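You operate a simulated robot arm through the tools that you are given. There is no shell and no other tool. Be economical: measure what you need, move in short steps, check, and stop when the job is done.

You are at the controls of a simulated robot arm. One attempt, no reset.

JOB
Dump the pressure, park the yellow hose end and cap its port.
Fine: dump valve shut again, hose end home on the yellow peg, green hose untouched.
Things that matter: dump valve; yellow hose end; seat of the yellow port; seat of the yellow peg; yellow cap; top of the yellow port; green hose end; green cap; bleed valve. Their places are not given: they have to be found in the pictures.

The check looks at the end state, three seconds after you hand in, the way a careful person would. Anything else that was tipped, shoved, dropped, spilled or broken makes it a failure. A push-on lid holds only when it is set on centred and level and pressed home; a screw cap is set on level and turned clockwise until tight.

ROBOT AND FRAMES
A 7-joint arm with a two-finger parallel gripper, fixed in place. Base frame: the origin is at the foot of the arm, x ahead of it, y to its left, z up; the work surface is at about z = 800. Lengths are in mm, angles in degrees, forces in N, time in s.
With the tool pointing down near the work surface it reaches from about 240 to 680 mm from the base axis. Its first joint turns from -66.0 to 66.0 degrees. Payload 2.4 kg.
Tool frame: the origin (TCP) lies between the finger pads and is the grasp point; the fingertips stand 30 mm ahead of it; z points along the fingers, y is the line along which they close. Largest opening 94 mm; finger width 28, thickness 10; the body of the gripper, 50 by 96 mm, starts 55 mm behind the TCP.
Orientation is that of the tool frame in the base frame, as a unit quaternion [x, y, z, w]. With the fingers straight down and closing along the base's y, the tool's x points along the base's -x, its y along +y and its z along -z.

CONTROLS
- The arm moves only by the tool arm_command. Its argument "rows" is a list of rows, each a list of 7 numbers: the shift along the tool's x, y, z in mm, then the turn, a rotation vector about the tool's x, y, z in degrees, then the gripper command, from -1 (fully open) to 1 (shut), values between in proportion. In form: [[tx, ty, tz, ax, ay, az, fingers], ...]. A call has 1 to 8 rows; each row is the pose to reach, as a shift and turn from the pose commanded when the call began, along the tool's axes at that moment. A row lasts 0.2 s, in which the tool goes at most 50 mm and 8.6 degrees; a call with a longer step from one row to the next is refused whole, and so is a gripper value outside its range. Where a pose cannot be reached the arm comes as near as it can. A force on the tool above 40 N (or 10 N above the force at the start of the call, whichever is more), or a blocked arm, ends the call early, and 0.2 s more pass. Each finger travels about 153 mm/s and halts on what it meets, pressing with about 43 N; the grip force reading is that of the motor and also rises with nothing between the fingers. The clock runs only during rows and for 0.2 s after the last one: add rows that repeat a pose to give the fingers time. The reply holds the time, the measured pose of the TCP, the force on the tool along the base axes, the opening and the grip force, in the units named above and with some noise.
- Cameras (640 x 400 px; columns grow to the right, rows downward): "scene" is fixed at [25.6, 466.7, 1440.1]; the picture's right is [-0.86, -0.52, 0.00], its down [-0.32, 0.53, -0.79] and it looks along [0.41, -0.67, -0.62] (base axes); focal length 339 px, centre (320, 200). "wrist" rides on the gripper at [-37, 0, -58] in the tool frame; the picture's right is [0.00, -1.00, 0.00], its down [0.97, 0.00, -0.24] and it looks along [0.24, 0.00, 0.97] (tool axes); focal length 218 px, centre (320, 200).
- camera(camera): a new picture of that camera. The clock stands still meanwhile.
- measure_at(camera, pixels): for up to 12 pixels [column, row] of the newest picture of that camera ("zoom" is the newest enlarged one), the place [x, y, z] in the base frame of the surface seen there, good to about 3 mm. The clock stands still meanwhile.
- inspect(camera, box): a new picture of the part [left, top, right, bottom] of that camera's present view, enlarged. The clock stands still meanwhile.
- job_done(): hands the job in; it is judged then, once.

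Go step by step. Measure first, check grasps and placings, and put right what went wrong. The budget is 80 turns and 38 pictures, counting those below and the enlarged ones. Unless the task says otherwise, let go and move clear before handing in, and close with one line.

The tools are called as name(argument=value, ...) on one line, values as JSON. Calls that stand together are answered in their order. arm_command: Moves the arm, as the interface text tells. Its arguments: {"type":"object","properties":{"rows":{"type":"array","items":{"type":"array","items":{"type":"number"}}}},"required":["rows"]} The other tools are called the same way: camera (camera) takes a picture; measure_at (camera, pixels) gives the place of the surface under pixels of a picture; inspect (camera, box) takes an enlarged picture of a part of a camera's view; job_done () hands the job in.

At the start:

```text
time: 0.0
eef_pos: [316.0, -70.6, 1113.3]
tool_rot: [0.0, 1.0, 0.0, 0.0]
ft_force: [-0.4, 0.3, 0.1]
opening: 94.3
grasp_force: 0.0
```

scene: 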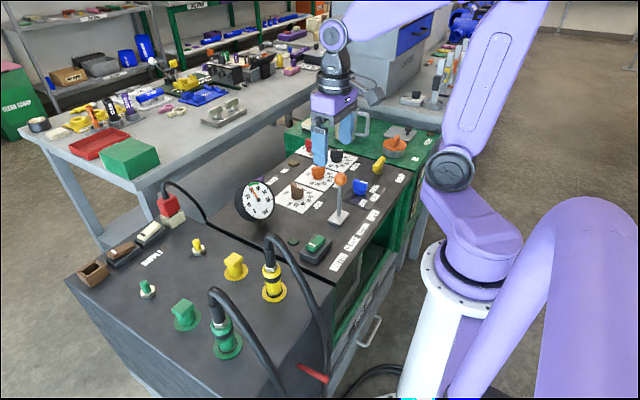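
wrist: 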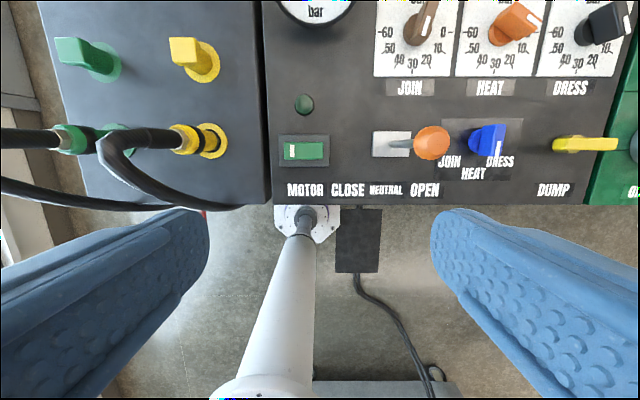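

The dump lever is the yellow handle near wrist (585,143), and the yellow hose end is near scene (271,270). I'll enlarge both areas to identify the peg, the cap and the bleed valve.

inspect(camera="scene", box=[70, 170, 330, 370])

inspect(camera="scene", box=[230, 120, 430, 270])

inspect(camera="wrist", box=[0, 0, 270, 210])

```text
2.00 times, centred on (200, 270) of scene
```

zoom: 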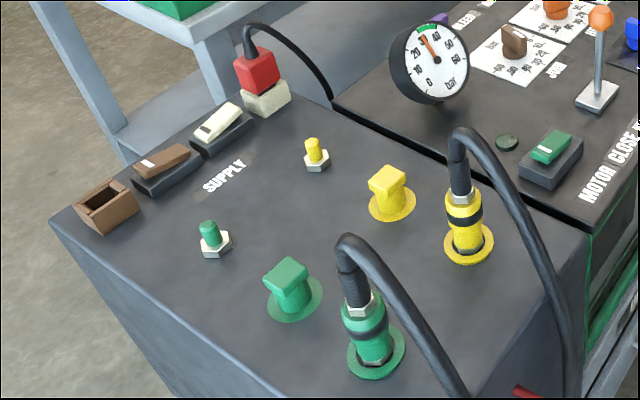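

```text
2.67 times, centred on (330, 195) of scene
```

zoom: 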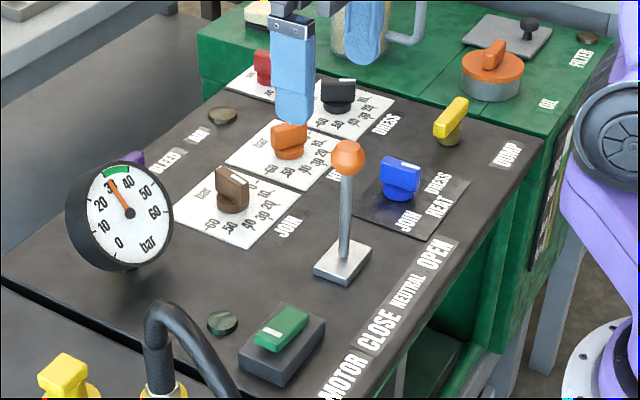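

```text
1.90 times, centred on (135, 105) of wrist
```

zoom: 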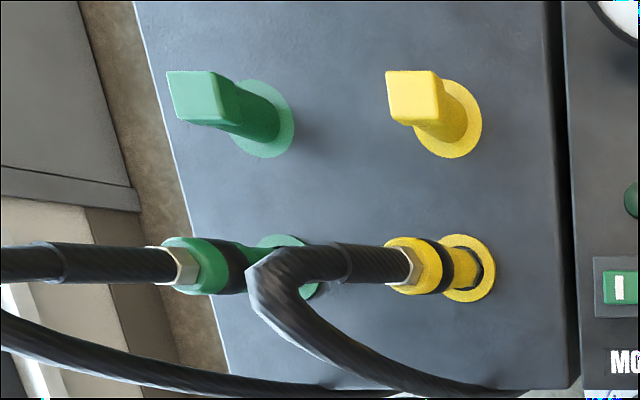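

The yellow hose end stands in its flanged port, at about (270,290) in the scene picture. The hex-nut stub at (198,247) looks like the peg, and the block-handled piece at (235,266) looks like the cap. I'll measure these and the dump handle.

measure_at(camera="wrist", pixels=[[559, 143], [585, 143], [612, 143], [575, 165], [185, 50], [197, 58], [214, 62], [176, 140], [208, 140], [224, 140], [183, 155], [182, 127]])

measure_at(camera="scene", pixels=[[196, 241], [198, 254], [198, 247], [235, 257], [235, 277], [226, 270], [270, 268], [272, 281], [272, 297], [268, 248], [378, 160], [374, 172]])

inspect(camera="scene", box=[175, 225, 305, 310])

```text
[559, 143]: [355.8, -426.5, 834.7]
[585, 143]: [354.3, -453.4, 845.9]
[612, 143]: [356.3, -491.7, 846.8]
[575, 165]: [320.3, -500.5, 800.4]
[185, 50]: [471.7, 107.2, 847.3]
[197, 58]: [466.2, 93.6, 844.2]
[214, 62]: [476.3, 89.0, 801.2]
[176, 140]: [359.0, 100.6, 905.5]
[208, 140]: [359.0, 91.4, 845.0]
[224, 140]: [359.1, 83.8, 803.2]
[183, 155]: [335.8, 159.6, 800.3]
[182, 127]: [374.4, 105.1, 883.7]
```

```text
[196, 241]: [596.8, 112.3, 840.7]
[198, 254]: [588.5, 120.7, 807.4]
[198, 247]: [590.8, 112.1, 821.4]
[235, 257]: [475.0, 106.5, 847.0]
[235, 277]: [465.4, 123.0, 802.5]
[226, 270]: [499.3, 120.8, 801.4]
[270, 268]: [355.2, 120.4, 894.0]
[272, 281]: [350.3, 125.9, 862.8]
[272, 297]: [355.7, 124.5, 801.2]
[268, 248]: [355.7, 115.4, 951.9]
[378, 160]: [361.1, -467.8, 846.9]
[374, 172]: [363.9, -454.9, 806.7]
```

```text
4.71 times, centred on (240, 268) of scene
```

zoom: 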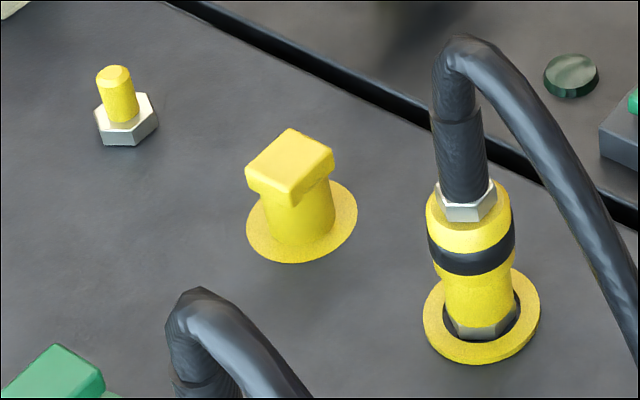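

The peg stub is at about (592,111) with its top near z 841, the cap at about (472,106), and the hose end at about (357,108). The dump handle lies along y near (358,-458), around z 846. I'll move above the dump valve to look down on it.

arm_command(rows=[[-5, -48, 8, 0, 0, 0, -1], [-10, -96, 15, 0, 0, 0, -1], [-15, -144, 22, 0, 0, 0, -1], [-20, -192, 30, 0, 0, 0, -1], [-25, -240, 38, 0, 0, 0, -1], [-30, -288, 46, 0, 0, 0, -1], [-35, -336, 54, 0, 0, 0, -1], [-40, -384, 60, 0, 0, 0, -1]])

inspect(camera="wrist", box=[200, 80, 440, 230])

inspect(camera="scene", box=[230, 130, 420, 250])

```text
time: 1.8
eef_pos: [353.6, -454.0, 1053.4]
tool_rot: [0.0, 1.0, 0.0, 0.0]
ft_force: [-0.1, -0.2, 0.1]
opening: 94.2
grasp_force: 0.1
```

```text
2.67 times, centred on (320, 155) of wrist
```

zoom: 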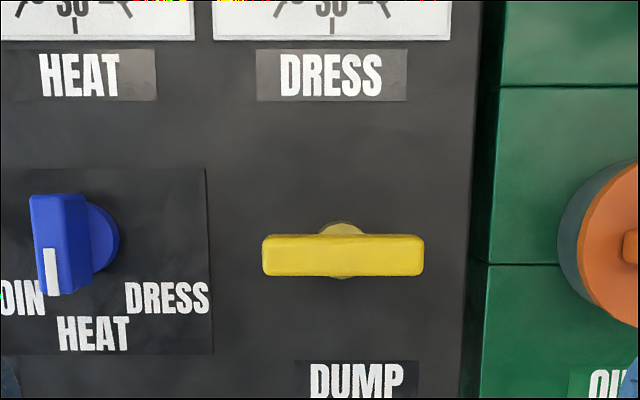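

```text
3.33 times, centred on (325, 190) of scene
```

zoom: 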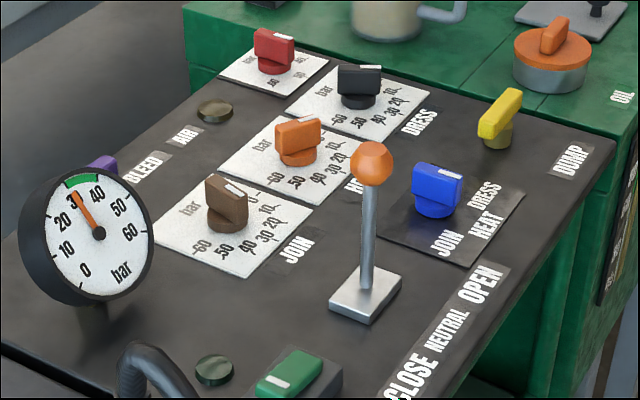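

The dump handle is a bar about 73 mm long along y, turning on a central stem at zoom (343,255). I'll measure its ends and edges.

camera(camera="wrist")

measure_at(camera="wrist", pixels=[[300, 176], [328, 176], [357, 176], [328, 170], [328, 181], [328, 165]])

```text
29 pictures are left
```

wrist: 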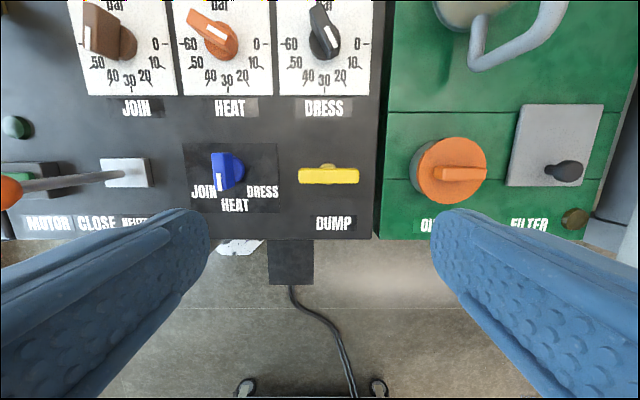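

```text
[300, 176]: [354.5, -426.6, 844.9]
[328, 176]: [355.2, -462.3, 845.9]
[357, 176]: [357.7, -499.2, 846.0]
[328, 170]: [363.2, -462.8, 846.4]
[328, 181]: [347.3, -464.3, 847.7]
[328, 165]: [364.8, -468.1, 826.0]
```

The handle is centred at (355.5,-462.5) with its top at z 847 and a width of about 17 mm. I'll turn the gripper +90° about tool z so it closes across the bar, descending partway as it turns.

arm_command(rows=[[0, -4, 15, 0, 0, 8.5, -1], [-1, -8, 30, 0, 0, 17, -1], [-2, -8.5, 45, 0, 0, 25.5, -1], [-2, -8.5, 60, 0, 0, 34, -1], [-2, -8.5, 75, 0, 0, 42.5, -1], [-2, -8.5, 90, 0, 0, 51, -1], [-2, -8.5, 100, 0, 0, 59.5, -1], [-2, -8.5, 100, 0, 0, 68, -1]])

arm_command(rows=[[0, 0, 0, 0, 0, 8, -1], [0, 0, 0, 0, 0, 16, -1], [0, 0, 0, 0, 0, 22, -0.4], [0, 0, 0, 0, 0, 22, -0.4]])

camera(camera="wrist")

```text
time: 3.6
eef_pos: [357.2, -461.7, 954.2]
tool_rot: [0.561, 0.828, 0.0, 0.0]
ft_force: [0.4, -0.2, -0.4]
opening: 94.3
grasp_force: 0.1
```

```text
time: 4.6
eef_pos: [357.0, -462.7, 954.6]
tool_rot: [0.708, 0.706, 0.0, -0.001]
ft_force: [-0.3, 0.4, 0.2]
opening: 65.4
grasp_force: 0.0
```

```text
28 pictures are left
```

wrist: 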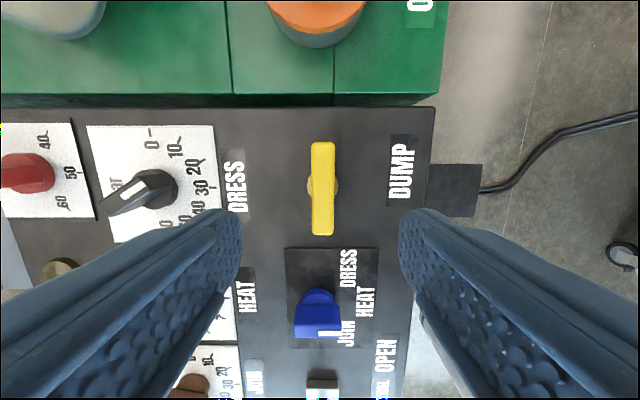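

The bar sits centred between the fingers at about (322,188). I'll descend to TCP z 856 and close on it.

arm_command(rows=[[0, -1, 35, 0, 0, 0, -0.4], [0, -1, 70, 0, 0, 0, -0.4], [0, -1, 98, 0, 0, 0, -0.4], [0, -1, 98, 0, 0, 0, -0.4], [0, -1, 98, 0, 0, 0, 0.9], [0, -1, 98, 0, 0, 0, 0.9], [0, -1, 98, 0, 0, 0, 0.9]])

```text
time: 6.2
eef_pos: [354.8, -461.6, 854.3]
tool_rot: [0.708, 0.707, 0.001, -0.002]
ft_force: [-14.7, 0.7, 4.0]
opening: 17.8
grasp_force: 45.3
```

The bar is gripped at 17.8 mm. I'll try turning it counter-clockwise seen from above, which is −tool z.

arm_command(rows=[[0, -1, 0, 0, 0, -5, 0.9], [0, -1, 0, 0, 0, -10, 0.9], [0, -1, 0, 0, 0, -15, 0.9], [0, -1, 0, 0, 0, -20, 0.9]])

```text
time: 7.2
eef_pos: [354.6, -461.1, 856.1]
tool_rot: [0.575, 0.818, 0.0, 0.0]
ft_force: [-13.1, 6.0, -3.7]
opening: 27.7
grasp_force: 44.9
```

The opening grew to 27.7 mm, so the fingers slipped around a bar that stayed still against its stop. I'll go back and turn clockwise.

arm_command(rows=[[0, 0, 0, 0, 0, 7, 0.9], [0, 0, 0, 0, 0, 14, 0.9], [0, 0, 0, 0, 0, 20, 0.9], [0, 0, 0, 0, 0, 27, 0.9], [0, 0, 0, 0, 0, 34, 0.9], [0, 0, 0, 0, 0, 40, 0.9]])

```text
time: 8.6
eef_pos: [354.1, -463.3, 856.4]
tool_rot: [0.82, 0.572, 0.0, 0.001]
ft_force: [-6.6, -9.2, -16.9]
opening: 17.7
grasp_force: 44.9
```

The opening stayed at 17.7 mm through +20°, so the handle is turning. I'll carry on to +90°.

arm_command(rows=[[0, 0, 0, 0, 0, 8, 0.9], [0, 0, 0, 0, 0, 16, 0.9], [0, 0, 0, 0, 0, 24, 0.9], [0, 0, 0, 0, 0, 32, 0.9], [0, 0, 0, 0, 0, 40, 0.9], [0, 0, 0, 0, 0, 48, 0.9], [0, 0, 0, 0, 0, 56, 0.9], [0, 0, 0, 0, 0, 64, 0.9]])

```text
time: 10.4
eef_pos: [356.7, -465.2, 856.3]
tool_rot: [0.999, 0.05, 0.002, 0.002]
ft_force: [8.4, -25.3, -13.1]
opening: 18.1
grasp_force: 45.0
```

arm_command(rows=[[0, 0, 0, 0, 0, 6, 0.9], [0, 0, 0, 0, 0, 6, 0.9], [0, 0, 0, 0, 0, 6, 0.9], [0, 0, 0, 0, 0, 6, 0.9], [0, 0, 0, 0, 0, 6, 0.9]])

inspect(camera="scene", box=[230, 130, 420, 250])

```text
time: 11.6
eef_pos: [356.6, -465.0, 856.4]
tool_rot: [1.0, 0.0, 0.001, 0.003]
ft_force: [8.5, -24.5, -8.9]
opening: 17.5
grasp_force: 44.7
```

```text
3.33 times, centred on (325, 190) of scene
```

zoom: 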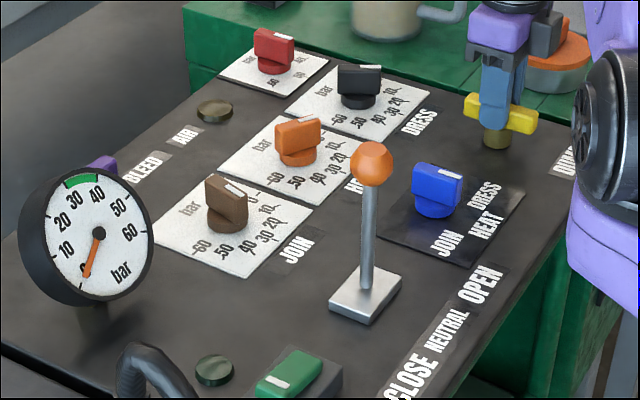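

The handle turned 90° and the gauge needle now points at 0. I'll turn the valve back to shut.

arm_command(rows=[[0, -1, 0, 0, 0, -8, 0.9], [0, -1, 0, 0, 0, -16, 0.9], [0, -1, 0, 0, 0, -24, 0.9], [0, -1, 0, 0, 0, -32, 0.9], [0, -1, 0, 0, 0, -40, 0.9], [0, -1, 0, 0, 0, -48, 0.9], [0, -1, 0, 0, 0, -56, 0.9], [0, -1, 0, 0, 0, -64, 0.9]])

arm_command(rows=[[0, 0, 0, 0, 0, -8, 0.9], [0, 0, 0, 0, 0, -16, 0.9], [0, 0, 0, 0, 0, -24, 0.9], [0, 0, 0, 0, 0, -29, 0.9], [0, 0, 0, 0, 0, -29, 0.9]])

```text
time: 13.4
eef_pos: [356.2, -463.7, 856.2]
tool_rot: [0.847, 0.532, -0.001, 0.003]
ft_force: [3.8, -23.0, -5.6]
opening: 17.6
grasp_force: 44.8
```

```text
time: 14.6
eef_pos: [355.8, -464.1, 857.0]
tool_rot: [0.689, 0.725, 0.0, 0.003]
ft_force: [-3.0, -22.2, 1.3]
opening: 18.4
grasp_force: 45.2
```

The handle is back against its stop. I'll release and rise.

arm_command(rows=[[0, 0, 0, 0, 0, 0, -0.4], [0, 0, 0, 0, 0, 0, -0.4], [0, 0, -40, 0, 0, -8, -0.4], [0, 0, -80, 0, 0, -16, -0.4], [0, 0, -120, 0, 0, -24, -0.4], [0, 0, -160, 0, 0, -32, -0.4], [0, 0, -200, 0, 0, -40, -0.4], [0, 0, -220, 0, 0, -48, -0.4]])

arm_command(rows=[[0, 0, 0, 0, 0, -8, -1], [0, 0, 0, 0, 0, -16, -1], [0, 0, 0, 0, 0, -24, -1], [0, 0, 0, 0, 0, -32, -1], [0, 0, 0, 0, 0, -39, -1]])

camera(camera="wrist")

```text
time: 16.4
eef_pos: [355.3, -461.1, 1076.1]
tool_rot: [0.333, 0.943, 0.001, 0.0]
ft_force: [-0.6, -0.4, 0.5]
opening: 65.9
grasp_force: 0.1
```

```text
time: 17.6
eef_pos: [354.5, -461.1, 1077.2]
tool_rot: [-0.001, 1.0, 0.0, 0.001]
ft_force: [0.2, 0.3, -0.2]
opening: 94.1
grasp_force: 0.1
```

```text
26 pictures are left
```

wrist: 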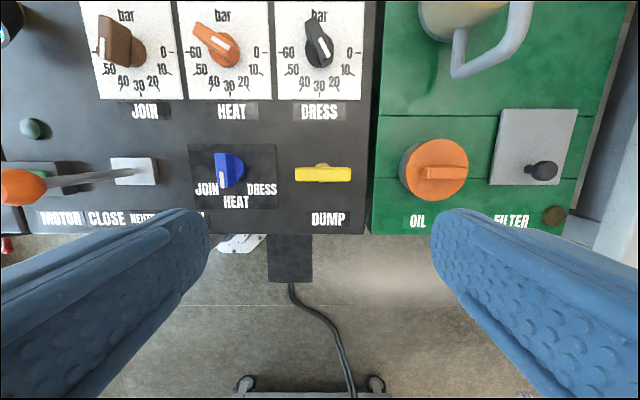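

The dump handle is shut again, along y at (323,174). Now I'll travel over to the yellow hose area.

arm_command(rows=[[-5, 48, -2, 0, 0, 0, -1], [-10, 96, -4, 0, 0, 0, -1], [-15, 144, -6, 0, 0, 0, -1], [-20, 192, -8, 0, 0, 0, -1], [-25, 240, -10, 0, 0, 0, -1], [-30, 288, -12, 0, 0, 0, -1], [-35, 336, -13, 0, 0, 0, -1], [-40, 384, -13, 0, 0, 0, -1]])

arm_command(rows=[[-5, 46, 0, 0, 0, 0, -1], [-5, 92, 0, 0, 0, 0, -1], [-5, 138, 0, 0, 0, 0, -1], [-5, 184, 0, 0, 0, 0, -1], [-5, 184, 0, 0, 0, 0, -1]])

camera(camera="wrist")

inspect(camera="scene", box=[180, 200, 340, 320])

```text
time: 19.4
eef_pos: [395.6, -77.3, 1089.9]
tool_rot: [0.0, 1.0, -0.001, 0.0]
ft_force: [-0.3, 0.1, 0.2]
opening: 94.0
grasp_force: 0.1
```

```text
time: 20.6
eef_pos: [400.2, 108.2, 1090.9]
tool_rot: [0.0, 1.0, 0.0, 0.0]
ft_force: [0.0, 0.1, -0.4]
opening: 94.1
grasp_force: 0.1
```

```text
25 pictures are left
```

wrist: 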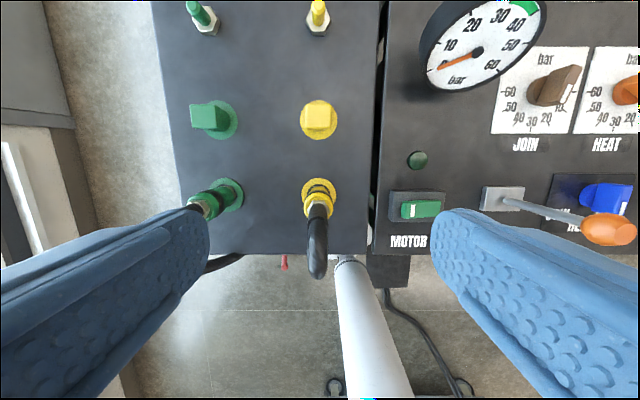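

```text
3.33 times, centred on (260, 260) of scene
```

zoom: 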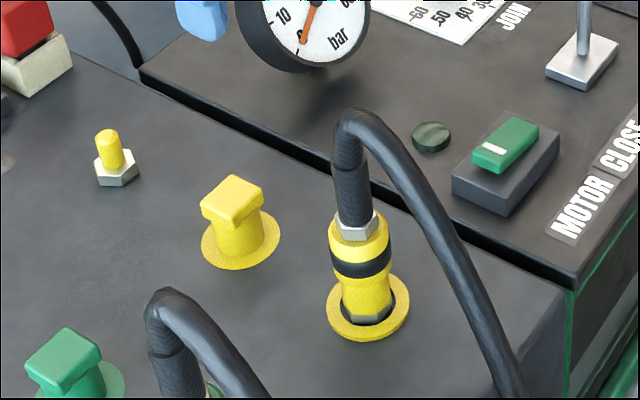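

The hose rises straight from the nut at zoom (352,225), then bends towards −x near zoom (360,112). I'll measure heights and centres.

measure_at(camera="zoom", pixels=[[362, 112], [345, 140], [352, 180], [354, 218], [358, 240], [360, 265], [364, 295], [331, 245], [389, 240], [345, 295], [384, 292], [365, 318]])

measure_at(camera="wrist", pixels=[[318, 116], [303, 102], [335, 102], [304, 128], [334, 128], [319, 134], [319, 5], [319, 12], [309, 22], [327, 22], [319, 188], [318, 240]])

```text
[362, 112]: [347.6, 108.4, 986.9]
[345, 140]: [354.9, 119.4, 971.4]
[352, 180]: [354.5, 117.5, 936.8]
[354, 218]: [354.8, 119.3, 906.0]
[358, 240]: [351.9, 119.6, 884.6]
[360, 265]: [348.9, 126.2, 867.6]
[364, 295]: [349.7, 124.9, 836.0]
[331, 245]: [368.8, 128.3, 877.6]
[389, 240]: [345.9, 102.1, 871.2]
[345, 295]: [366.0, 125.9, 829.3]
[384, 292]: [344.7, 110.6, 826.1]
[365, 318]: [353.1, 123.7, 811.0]
```

```text
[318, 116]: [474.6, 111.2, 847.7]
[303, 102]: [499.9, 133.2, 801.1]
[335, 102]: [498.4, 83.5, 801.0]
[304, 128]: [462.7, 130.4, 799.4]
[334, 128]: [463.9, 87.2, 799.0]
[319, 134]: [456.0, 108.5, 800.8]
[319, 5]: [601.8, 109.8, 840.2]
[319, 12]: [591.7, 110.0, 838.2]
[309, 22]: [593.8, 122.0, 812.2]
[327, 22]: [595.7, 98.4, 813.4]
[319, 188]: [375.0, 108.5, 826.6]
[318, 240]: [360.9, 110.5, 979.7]
```

The peg, cap and port line up at y of about 110, with x about 595, 478 and 361. The hose top near z 987 blocks a straight-down grasp, so I plan to come in tilted from the −y side, closing along x. I'll check the clearances at the gauge, the motor switch and the hose.

measure_at(camera="wrist", pixels=[[422, 60], [470, 12], [545, 10], [480, 85], [410, 208], [417, 160], [317, 220], [317, 265], [378, 120], [319, 179], [302, 200], [336, 196]])

measure_at(camera="scene", pixels=[[243, 190], [266, 184], [270, 205], [304, 255], [320, 280], [328, 310], [292, 240], [296, 245], [168, 200], [175, 218]])

```text
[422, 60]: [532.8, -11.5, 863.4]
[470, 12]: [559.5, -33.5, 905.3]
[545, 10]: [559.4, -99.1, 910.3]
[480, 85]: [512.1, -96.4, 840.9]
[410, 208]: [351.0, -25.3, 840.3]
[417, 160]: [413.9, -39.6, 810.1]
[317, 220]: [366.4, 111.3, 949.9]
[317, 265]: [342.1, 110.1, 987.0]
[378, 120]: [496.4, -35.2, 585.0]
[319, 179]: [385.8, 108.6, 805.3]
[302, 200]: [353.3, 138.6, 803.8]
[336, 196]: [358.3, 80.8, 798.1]
```

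```text
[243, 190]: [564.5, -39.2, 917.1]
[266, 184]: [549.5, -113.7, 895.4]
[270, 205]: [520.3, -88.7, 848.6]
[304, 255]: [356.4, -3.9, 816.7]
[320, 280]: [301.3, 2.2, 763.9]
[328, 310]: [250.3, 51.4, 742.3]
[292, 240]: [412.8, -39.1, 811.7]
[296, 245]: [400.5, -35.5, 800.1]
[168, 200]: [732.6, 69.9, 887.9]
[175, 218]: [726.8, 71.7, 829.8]
```

Clearances look fine: the gauge tops out near z 925 at y below −10, and the motor switch at z 840. I'll rotate +90° about tool z while moving to about (361, 30, 1060).

arm_command(rows=[[5, -10, 0, 0, 0, 8.5, -1], [10, -20, 0, 0, 0, 17, -1], [15, -30, 5, 0, 0, 25.5, -1], [20, -40, 10, 0, 0, 34, -1], [25, -50, 15, 0, 0, 42.5, -0.5], [30, -60, 20, 0, 0, 51, -0.5], [35, -70, 25, 0, 0, 59.5, -0.5], [39, -78, 30, 0, 0, 68, -0.5]])

arm_command(rows=[[0, 0, 0, 0, 0, 7.5, -0.5], [0, 0, 0, 0, 0, 15, -0.5], [0, 0, 0, 0, 0, 22, -0.5], [0, 0, 0, 0, 0, 22, -0.5]])

arm_command(rows=[[0, 0, 5, 0, 7.5, 0, -0.5], [0, 0, 10, 0, 15, 0, -0.5], [0, 0, 15, 0, 22.5, 0, -0.5], [0, 0, 20, 0, 30, 0, -0.5], [0, 0, 25, 0, 37.5, 0, -0.5], [0, 0, 30, 0, 45, 0, -0.5], [0, 0, 30, 0, 45, 0, -0.5]])

```text
time: 22.4
eef_pos: [361.7, 29.0, 1059.2]
tool_rot: [0.56, 0.828, 0.0, 0.0]
ft_force: [0.4, -1.0, -0.1]
opening: 70.9
grasp_force: 0.0
```

```text
time: 23.4
eef_pos: [360.8, 29.4, 1058.6]
tool_rot: [0.708, 0.706, 0.0, 0.0]
ft_force: [1.0, 0.4, -0.2]
opening: 70.2
grasp_force: 0.1
```

```text
time: 25.0
eef_pos: [362.2, 29.4, 1029.8]
tool_rot: [0.653, 0.653, 0.271, -0.271]
ft_force: [0.0, 0.2, 0.1]
opening: 70.4
grasp_force: 0.0
```

The tilt is at 45° and reachable. I'll lower to the pre-grasp point at about (361,39,939) and look.

arm_command(rows=[[-14, -0.5, 18, 0, 0, 0, -0.5], [-28, -1, 36, 0, 0, 0, -0.5], [-43, -1, 54, 0, 0, 0, -0.5], [-57, -1, 71, 0, 0, 0, -0.5], [-57, -1, 71, 0, 0, 0, -0.5]])

camera(camera="wrist")

camera(camera="scene")

```text
time: 26.2
eef_pos: [360.5, 38.7, 938.7]
tool_rot: [0.653, 0.654, 0.27, -0.271]
ft_force: [-0.1, 0.3, 0.7]
opening: 70.5
grasp_force: 0.0
```

```text
23 pictures are left
```

wrist: 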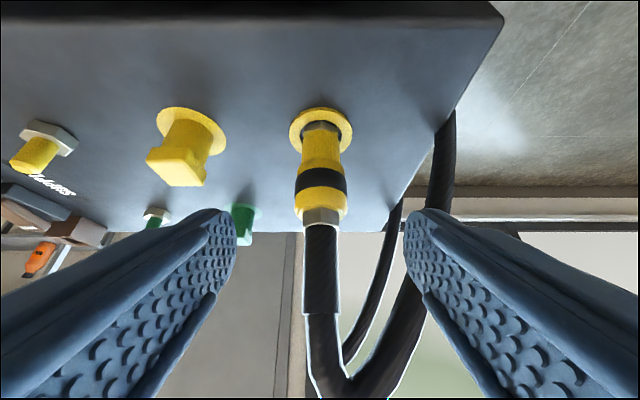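

```text
22 pictures are left
```

scene: 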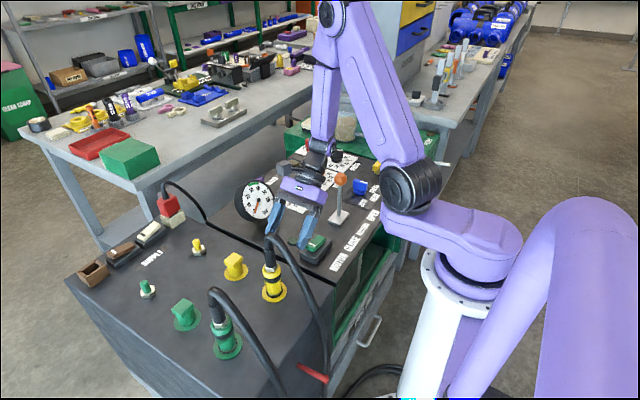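

The hose end is centred between the fingers at about (322,190) and the hanging hose is clear of the right finger's path. I'll advance 100 mm along tool z to the black band.

arm_command(rows=[[0, 0, 25, 0, 0, 0, -0.5], [0, 0, 50, 0, 0, 0, -0.5], [0, 0, 75, 0, 0, 0, -0.5], [0, 0, 100, 0, 0, 0, -0.5], [0, 0, 100, 0, 0, 0, -0.5]])

camera(camera="wrist")

```text
time: 27.4
eef_pos: [359.4, 109.2, 866.1]
tool_rot: [0.653, 0.654, 0.27, -0.27]
ft_force: [0.3, -0.1, -0.2]
opening: 70.6
grasp_force: 0.0
```

```text
21 pictures are left
```

wrist: 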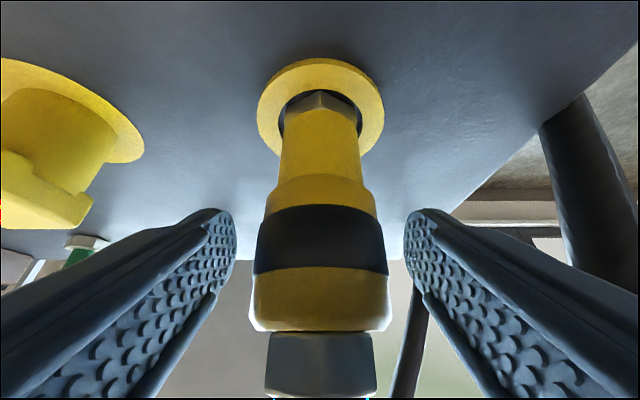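

The band sits between the pads at about (320,240). I'll close the gripper.

arm_command(rows=[[0, 0, 0, 0, 0, 0, 0.9], [0, 0, 0, 0, 0, 0, 0.9], [0, 0, 0, 0, 0, 0, 0.9]])

arm_command(rows=[[5, 0, -5, 0, 0, 0, 0.9], [10, 0, -10, 0, 0, 0, 0.9], [15, 0, -15, 0, 0, 0, 0.9], [20, 0, -20, 0, 0, 0, 0.9]])

inspect(camera="scene", box=[180, 180, 340, 320])

```text
time: 28.2
eef_pos: [359.4, 110.5, 868.9]
tool_rot: [0.652, 0.653, 0.272, -0.272]
ft_force: [2.3, 10.7, 16.2]
opening: 37.9
grasp_force: 42.9
```

```text
time: 29.2
eef_pos: [360.4, 108.5, 896.2]
tool_rot: [0.653, 0.653, 0.272, -0.27]
ft_force: [0.2, 0.3, -1.5]
opening: 37.3
grasp_force: 43.3
```

```text
2.86 times, centred on (260, 250) of scene
```

zoom: 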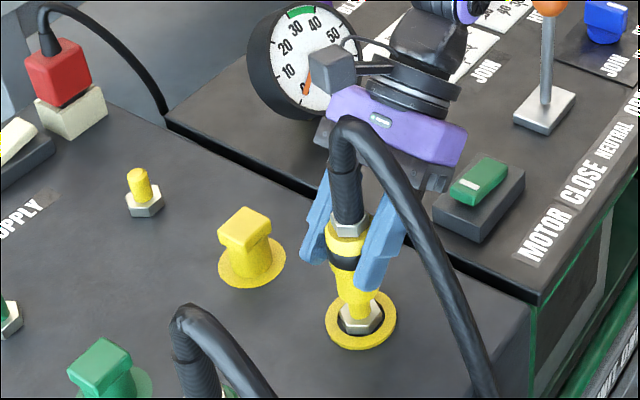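

The hose end came free with almost no force, leaving a hex stub in the port. I'll measure the wrist parts against the gauge before going on to the peg.

measure_at(camera="zoom", pixels=[[325, 88], [345, 55], [325, 135], [415, 75], [450, 100], [372, 60], [320, 95], [310, 8], [272, 30], [345, 20], [358, 318], [358, 300]])

```text
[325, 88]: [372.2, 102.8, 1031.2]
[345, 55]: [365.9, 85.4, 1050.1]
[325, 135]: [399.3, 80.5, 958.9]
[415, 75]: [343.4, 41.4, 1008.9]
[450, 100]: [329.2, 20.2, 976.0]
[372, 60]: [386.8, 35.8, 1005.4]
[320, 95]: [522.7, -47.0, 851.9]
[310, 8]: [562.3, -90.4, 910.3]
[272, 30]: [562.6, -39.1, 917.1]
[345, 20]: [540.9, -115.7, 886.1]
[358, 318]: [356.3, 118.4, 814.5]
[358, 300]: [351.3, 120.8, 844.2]
```

Clearances look good, with the lowest hand part near z 950 at seating height. I'll lift to about z 960 and then carry it towards the peg at +x.

arm_command(rows=[[12, 0, -12, 0, 0, 0, 0.9], [24, 0, -24, 0, 0, 0, 0.9], [36, 0, -36, 0, 0, 0, 0.9], [46, 0, -46, 0, 0, 0, 0.9], [46, 25, -46, 0, 0, 0, 0.9], [46, 55, -46, 0, 0, 0, 0.9], [46, 85, -46, 0, 0, 0, 0.9], [46, 115, -46, 0, 0, 0, 0.9]])

arm_command(rows=[[0, 25, 0, 0, 0, 0, 0.9], [0, 50, 0, 0, 0, 0, 0.9], [0, 75, 0, 0, 0, 0, 0.9], [0, 100, 0, 0, 0, 0, 0.9], [0, 120, 0, 0, 0, 0, 0.9], [0, 120, 0, 0, 0, 0, 0.9]])

camera(camera="wrist")

camera(camera="scene")

```text
time: 31.0
eef_pos: [475.2, 110.3, 961.2]
tool_rot: [0.653, 0.654, 0.269, -0.271]
ft_force: [0.0, 0.3, -1.3]
opening: 37.6
grasp_force: 42.8
```

```text
time: 32.4
eef_pos: [593.9, 108.7, 961.3]
tool_rot: [0.653, 0.653, 0.272, -0.271]
ft_force: [0.0, 0.1, -2.5]
opening: 37.2
grasp_force: 42.9
```

```text
19 pictures are left
```

wrist: 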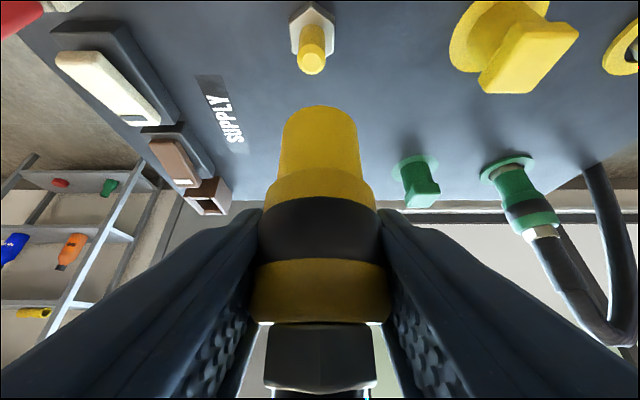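

```text
18 pictures are left
```

scene: 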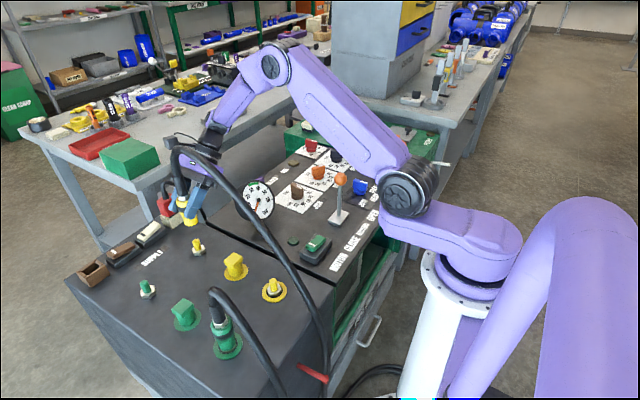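

The hose end is held above and in front of the peg, whose pin shows at (311,62). I'll measure the peg pin, the port stub and the bottom of the hose end.

measure_at(camera="wrist", pixels=[[311, 63], [300, 45], [324, 45], [311, 40], [291, 28], [335, 28], [319, 108], [284, 125], [356, 125], [319, 150]])

measure_at(camera="scene", pixels=[[197, 240], [197, 247], [273, 283], [273, 288], [265, 292], [190, 222], [190, 215], [182, 200]])

inspect(camera="scene", box=[160, 180, 300, 310])

```text
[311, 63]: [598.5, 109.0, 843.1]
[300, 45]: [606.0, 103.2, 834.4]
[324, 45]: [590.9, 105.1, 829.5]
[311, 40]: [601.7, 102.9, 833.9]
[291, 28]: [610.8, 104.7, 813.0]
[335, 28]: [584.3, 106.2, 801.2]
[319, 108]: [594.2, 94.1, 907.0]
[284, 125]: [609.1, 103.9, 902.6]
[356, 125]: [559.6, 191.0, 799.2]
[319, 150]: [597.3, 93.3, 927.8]
```

```text
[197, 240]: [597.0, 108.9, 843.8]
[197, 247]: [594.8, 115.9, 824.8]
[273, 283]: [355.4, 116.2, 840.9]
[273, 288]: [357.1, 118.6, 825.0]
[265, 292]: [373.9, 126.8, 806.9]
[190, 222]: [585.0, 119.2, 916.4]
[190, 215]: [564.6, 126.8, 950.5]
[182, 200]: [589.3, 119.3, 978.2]
```

```text
3.08 times, centred on (230, 245) of scene
```

zoom: 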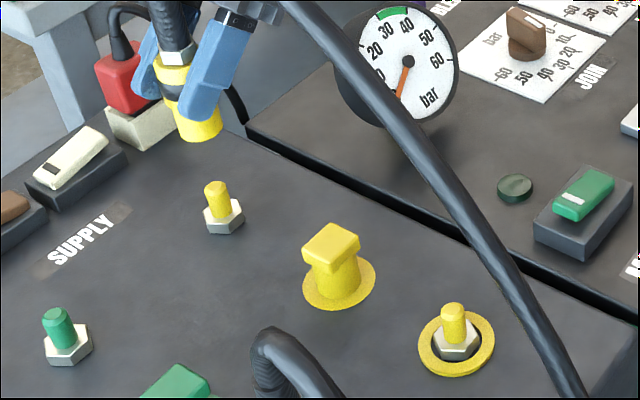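

The port has the same pin and nut as the peg. I'll measure both pin tops in this zoom to get the relative shift.

measure_at(camera="zoom", pixels=[[216, 186], [453, 308], [205, 190], [227, 190], [442, 312], [465, 312], [217, 203], [453, 326], [224, 226], [457, 352], [181, 135], [215, 130]])

```text
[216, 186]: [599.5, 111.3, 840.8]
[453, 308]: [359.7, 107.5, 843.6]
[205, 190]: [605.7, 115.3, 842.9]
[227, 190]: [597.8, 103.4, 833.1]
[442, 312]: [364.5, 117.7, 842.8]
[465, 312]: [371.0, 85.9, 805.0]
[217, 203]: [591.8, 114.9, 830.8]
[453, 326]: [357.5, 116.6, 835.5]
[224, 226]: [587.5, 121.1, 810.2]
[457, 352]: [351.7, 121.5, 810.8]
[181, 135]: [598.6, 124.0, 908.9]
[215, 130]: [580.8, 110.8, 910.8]
```

Pin to pin the shift is about +237.5 in x and 0 in y, so TCP x should be about 598. I'll shift +4 and lower 50 mm, stopping just above the pin.

arm_command(rows=[[0, 4, 0, 0, 0, 0, 0.9], [-12, 4, 12, 0, 0, 0, 0.9], [-24, 4, 24, 0, 0, 0, 0.9], [-35, 4, 35, 0, 0, 0, 0.9], [-35, 4, 35, 0, 0, 0, 0.9]])

inspect(camera="scene", box=[150, 190, 250, 270])

inspect(camera="wrist", box=[220, 0, 420, 130])

```text
time: 33.6
eef_pos: [600.0, 110.2, 912.4]
tool_rot: [0.654, 0.653, 0.27, -0.27]
ft_force: [0.3, 0.0, -0.9]
opening: 37.4
grasp_force: 42.8
```

```text
5.00 times, centred on (200, 230) of scene
```

zoom: 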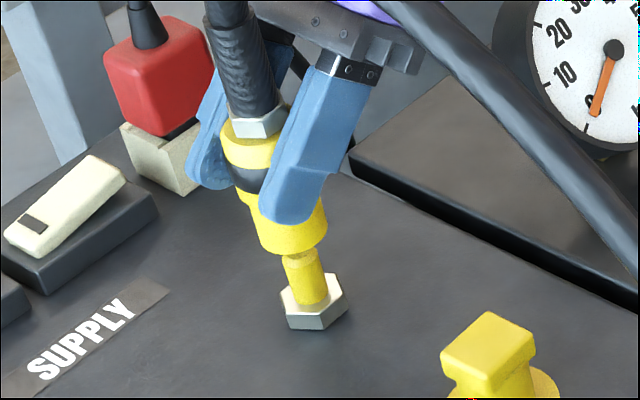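

```text
3.08 times, centred on (320, 65) of wrist
```

zoom: 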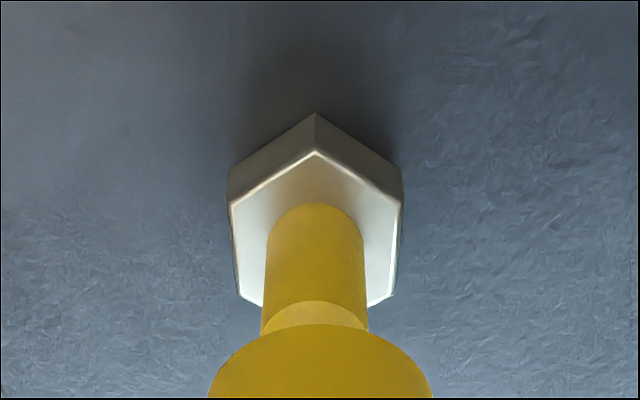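

In the wrist zoom the pin at col 316 and the hose end at col 319 are nearly coaxial, and the scene view agrees. I'll lower onto the pin in small steps.

arm_command(rows=[[-5, 0.5, 5, 0, 0, 0, 0.9], [-10, 0.5, 10, 0, 0, 0, 0.9], [-15, 0.5, 15, 0, 0, 0, 0.9], [-20, 0.5, 20, 0, 0, 0, 0.9], [-25, 0.5, 25, 0, 0, 0, 0.9], [-29, 0.5, 29, 0, 0, 0, 0.9]])

```text
time: 35.0
eef_pos: [599.3, 110.1, 871.7]
tool_rot: [0.653, 0.654, 0.27, -0.27]
ft_force: [0.1, -0.4, -1.9]
opening: 37.3
grasp_force: 43.1
```

It's at z 871.7 with no force yet. I'll press further until it meets the seat.

arm_command(rows=[[-2, 0, 2, 0, 0, 0, 0.9], [-4, 0, 4, 0, 0, 0, 0.9], [-5.5, 0, 5.5, 0, 0, 0, 0.9], [-5.5, 0, 5.5, 0, 0, 0, 0.9]])

inspect(camera="scene", box=[150, 190, 250, 270])

```text
time: 35.7
eef_pos: [599.6, 110.7, 869.4]
tool_rot: [0.652, 0.653, 0.275, -0.271]
ft_force: [-1.8, -1.5, 5.0]
opening: 37.5
grasp_force: 43.1
stopped in row 3: the force on the tool passed its limit (the readings are from after the stop); the commanded pose is now the measured one
```

```text
5.00 times, centred on (200, 230) of scene
```

zoom: 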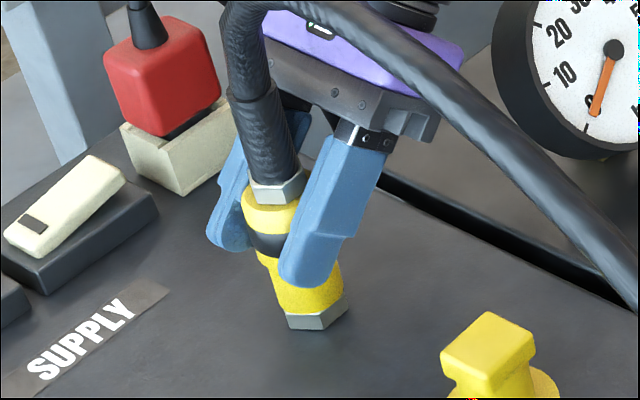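

The force limit tripped at z 869.4 and the body sits flush on the nut, so it is home. I'll open and back out along the tool axis.

arm_command(rows=[[0, 0, 0, 0, 0, 0, -0.5], [0, 0, 0, 0, 0, 0, -0.5], [0, 0, 0, 0, 0, 0, -0.5]])

arm_command(rows=[[0, 0, -20, 0, 0, 0, -0.5], [0, 0, -45, 0, 0, 0, -0.5], [0, 0, -75, 0, 0, 0, -0.5], [0, 0, -105, 0, 0, 0, -0.5], [0, 0, -130, 0, 0, 0, -0.5]])

camera(camera="scene")

camera(camera="wrist")

```text
time: 36.5
eef_pos: [600.2, 109.1, 868.4]
tool_rot: [0.652, 0.652, 0.274, -0.271]
ft_force: [-0.6, -0.3, -0.2]
opening: 70.7
grasp_force: 0.1
```

```text
time: 37.7
eef_pos: [600.4, 16.4, 960.5]
tool_rot: [0.652, 0.653, 0.273, -0.273]
ft_force: [0.1, 0.2, -0.6]
opening: 70.3
grasp_force: 0.1
```

```text
13 pictures are left
```

scene: 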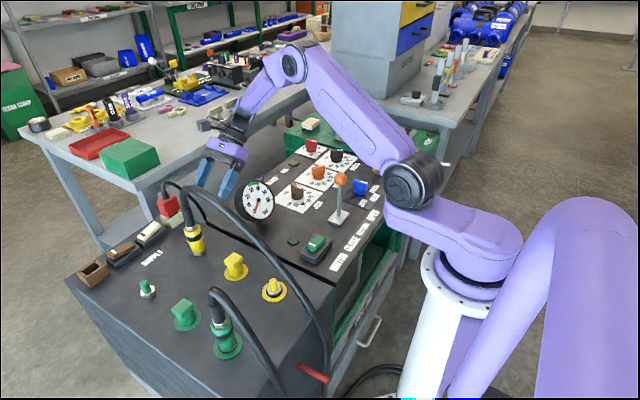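

```text
12 pictures are left
```

wrist: 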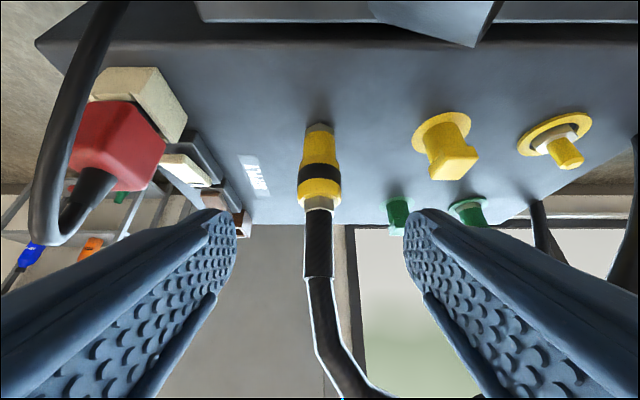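

The hose end is parked upright on the peg. Next is the cap. I'll measure where the hose now hangs relative to the cap and port, and the cap's geometry.

measure_at(camera="scene", pixels=[[205, 192], [225, 210], [245, 228], [265, 245], [285, 260], [305, 280], [318, 300], [326, 325], [234, 257], [228, 265], [243, 268], [235, 275]])

measure_at(camera="wrist", pixels=[[430, 165], [475, 158], [455, 172], [447, 140], [433, 140], [466, 138], [418, 135], [468, 122], [567, 158], [552, 150], [575, 150]])

inspect(camera="wrist", box=[400, 80, 620, 220])

```text
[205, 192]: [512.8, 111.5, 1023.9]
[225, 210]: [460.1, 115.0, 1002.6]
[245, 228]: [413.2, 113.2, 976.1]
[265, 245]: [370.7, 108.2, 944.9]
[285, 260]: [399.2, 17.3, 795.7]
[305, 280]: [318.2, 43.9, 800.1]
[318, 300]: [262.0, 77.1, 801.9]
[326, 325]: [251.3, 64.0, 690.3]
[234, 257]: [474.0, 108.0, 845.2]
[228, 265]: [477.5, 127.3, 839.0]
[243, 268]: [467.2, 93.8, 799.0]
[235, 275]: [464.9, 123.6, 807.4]
```

```text
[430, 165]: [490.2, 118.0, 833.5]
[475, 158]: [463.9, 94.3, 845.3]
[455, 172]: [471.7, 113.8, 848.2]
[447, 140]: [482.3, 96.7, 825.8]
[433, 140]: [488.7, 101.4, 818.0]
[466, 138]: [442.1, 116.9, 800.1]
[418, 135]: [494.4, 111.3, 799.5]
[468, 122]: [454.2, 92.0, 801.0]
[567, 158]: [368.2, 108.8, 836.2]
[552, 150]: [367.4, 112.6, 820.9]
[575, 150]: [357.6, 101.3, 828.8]
```

```text
2.86 times, centred on (510, 150) of wrist
```

zoom: 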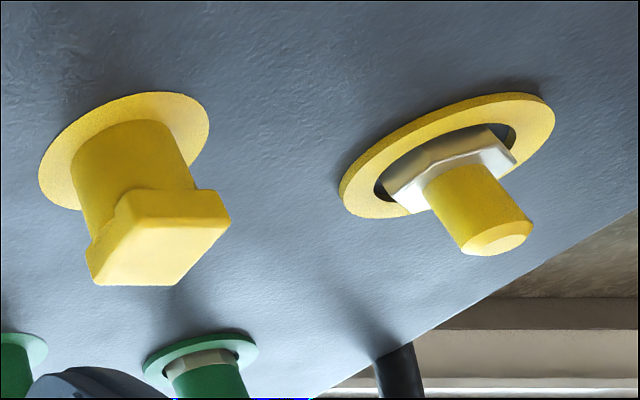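

The hose now hangs in the plane y of about 112, over both the cap (z about 1000) and the port (z about 940), so I must approach tilted from −y again. I'll enlarge the cap to read its block shape.

inspect(camera="scene", box=[205, 235, 265, 285])

```text
8.00 times, centred on (235, 260) of scene
```

zoom: 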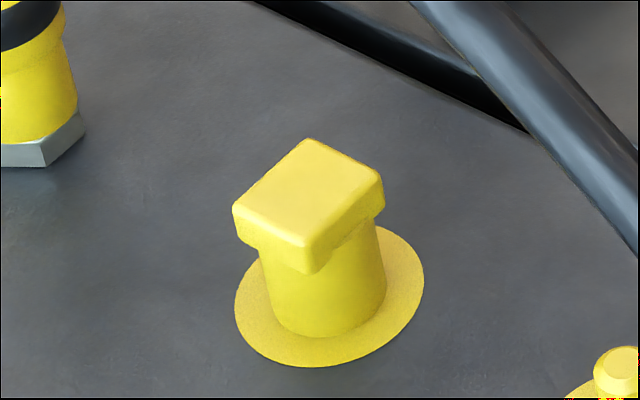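

measure_at(camera="zoom", pixels=[[310, 143], [240, 206], [305, 243], [376, 182], [308, 193], [270, 224], [342, 214], [306, 262], [320, 320], [248, 300], [410, 260], [320, 355]])

```text
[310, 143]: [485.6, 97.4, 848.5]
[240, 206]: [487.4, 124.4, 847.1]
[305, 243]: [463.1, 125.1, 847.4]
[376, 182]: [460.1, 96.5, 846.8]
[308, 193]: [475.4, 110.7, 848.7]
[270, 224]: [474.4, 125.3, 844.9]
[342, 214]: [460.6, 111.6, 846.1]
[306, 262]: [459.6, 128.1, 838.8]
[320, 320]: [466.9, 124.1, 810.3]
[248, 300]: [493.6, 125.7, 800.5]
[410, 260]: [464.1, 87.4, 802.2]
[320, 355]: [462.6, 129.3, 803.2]
```

The block is an axis-aligned square about 28 mm wide, centred near (474,111) with its top at z 847. I'll use a flatter tilt of about 55° from −y so the hand stays clear of the overhead hose. First comes the move to x 474 at height, then the extra tilt.

arm_command(rows=[[0, -30, 0, 0, 0, 0, -0.5], [0, -65, 0, 0, 0, 0, -0.5], [0, -100, 0, 0, 0, 0, -0.5], [0, -126, 0, 0, 0, 0, -0.5], [0, -126, 0, 0, 5, 0, -0.5], [0, -126, 0, 0, 10, 0, -0.5], [0, -126, 0, 0, 10, 0, -0.5]])

```text
time: 39.3
eef_pos: [474.3, 16.6, 959.2]
tool_rot: [0.625, 0.627, 0.329, -0.329]
ft_force: [-0.2, 0.4, 0.2]
opening: 70.4
grasp_force: 0.1
```

The tilt is now 55.5°. I'll lower to the pre-grasp point, 90 mm back from the cap.

arm_command(rows=[[-11, 0, 13, 0, 0, 0, -0.5], [-22, 0, 27, 0, 0, 0, -0.5], [-33, 0, 40, 0, 0, 0, -0.5], [-43.4, 0, 53.4, 0, 0, 0, -0.5], [-43.4, 0, 53.4, 0, 0, 0, -0.5]])

camera(camera="wrist")

camera(camera="scene")

```text
time: 40.5
eef_pos: [474.5, 34.4, 894.0]
tool_rot: [0.626, 0.626, 0.33, -0.328]
ft_force: [0.1, -0.2, -1.2]
opening: 70.4
grasp_force: 0.1
```

```text
9 pictures are left
```

wrist: 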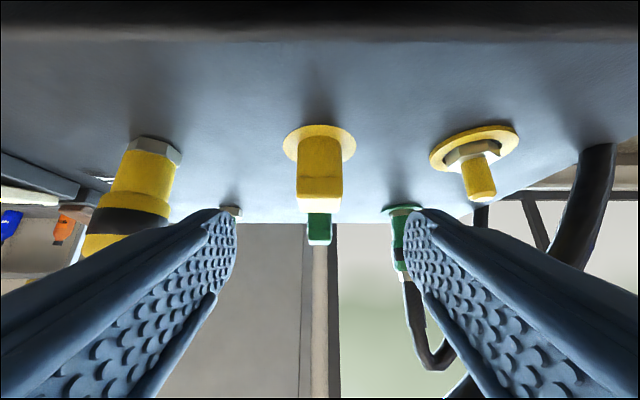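

```text
8 pictures are left
```

scene: 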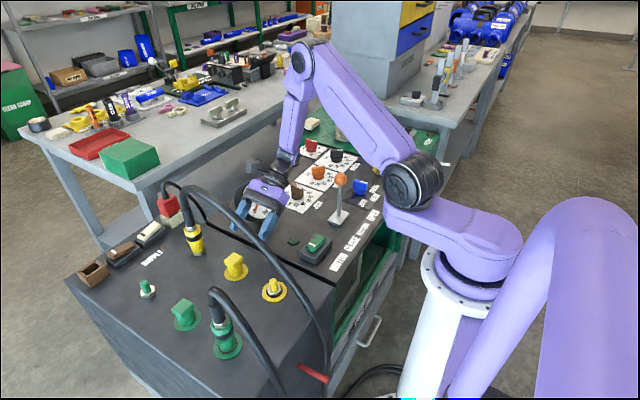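

The cap block at cols 298–343 is centred between the fingers. I'll advance to it and close.

arm_command(rows=[[0, 0, 25, 0, 0, 0, -0.5], [0, 0, 50, 0, 0, 0, -0.5], [-0.5, 0, 72, 0, 0, 0, -0.5], [-0.9, 0, 92.3, 0, 0, 0, -0.5], [-0.9, 0, 92.3, 0, 0, 0, -0.5], [-0.9, 0, 92.3, 0, 0, 0, 0.9], [-0.9, 0, 92.3, 0, 0, 0, 0.9], [-0.9, 0, 92.3, 0, 0, 0, 0.9]])

inspect(camera="scene", box=[190, 220, 310, 310])

```text
time: 42.3
eef_pos: [473.5, 111.5, 841.5]
tool_rot: [0.625, 0.626, 0.33, -0.328]
ft_force: [-1.1, -0.7, -0.8]
opening: 32.9
grasp_force: 42.8
```

```text
4.44 times, centred on (250, 265) of scene
```

zoom: 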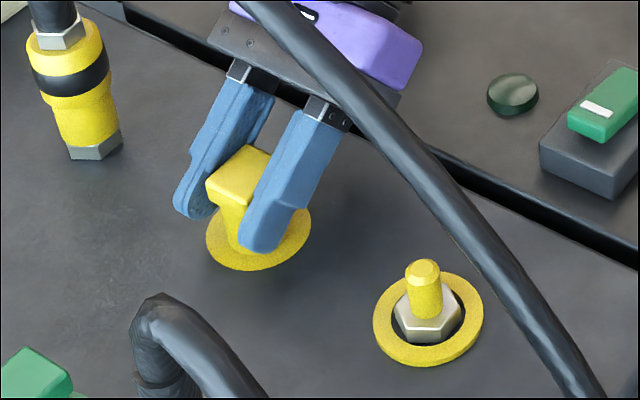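

The cap is gripped at 32.9 mm. I'll lift it straight up about 52 mm.

arm_command(rows=[[6, 0, -4, 0, 0, 0, 0.9], [14, 0, -9.6, 0, 0, 0, 0.9], [24, 0, -16.5, 0, 0, 0, 0.9], [34, 0, -23.4, 0, 0, 0, 0.9], [43, 0, -29.5, 0, 0, 0, 0.9], [43, 0, -29.5, 0, 0, 0, 0.9]])

inspect(camera="scene", box=[190, 220, 310, 310])

```text
time: 43.7
eef_pos: [474.2, 111.0, 892.4]
tool_rot: [0.625, 0.627, 0.329, -0.328]
ft_force: [0.1, -0.9, -1.1]
opening: 33.0
grasp_force: 42.5
```

```text
4.44 times, centred on (250, 265) of scene
```

zoom: 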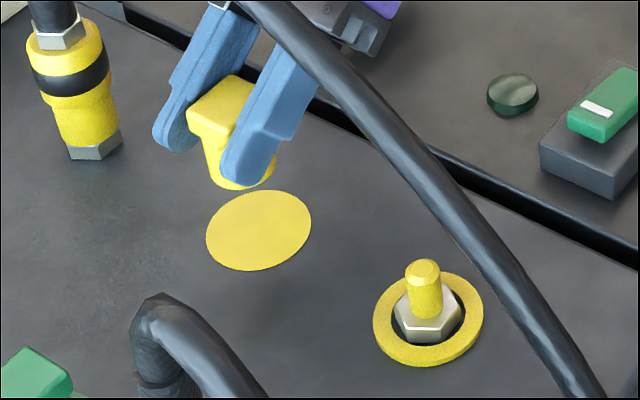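

The cap is up and the yellow disc stays on the deck as a marking. I'll measure the disc, the ring and the pin for the exact shift.

measure_at(camera="zoom", pixels=[[209, 240], [309, 225], [275, 193], [240, 268], [258, 231], [376, 325], [480, 313], [440, 273], [410, 363], [423, 265], [423, 295], [410, 275]])

measure_at(camera="wrist", pixels=[[470, 160], [497, 165], [480, 190], [484, 180]])

```text
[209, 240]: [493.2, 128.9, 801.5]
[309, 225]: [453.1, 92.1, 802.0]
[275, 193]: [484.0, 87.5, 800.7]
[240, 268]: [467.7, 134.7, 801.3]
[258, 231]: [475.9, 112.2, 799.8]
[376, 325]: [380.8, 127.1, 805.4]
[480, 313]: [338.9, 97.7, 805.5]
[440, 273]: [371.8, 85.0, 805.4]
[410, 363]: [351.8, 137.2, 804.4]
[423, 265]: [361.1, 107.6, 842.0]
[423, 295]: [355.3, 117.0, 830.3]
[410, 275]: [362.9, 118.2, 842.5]
```

```text
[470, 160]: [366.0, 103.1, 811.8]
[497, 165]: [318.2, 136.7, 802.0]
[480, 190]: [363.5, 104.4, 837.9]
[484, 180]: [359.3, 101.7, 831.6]
```

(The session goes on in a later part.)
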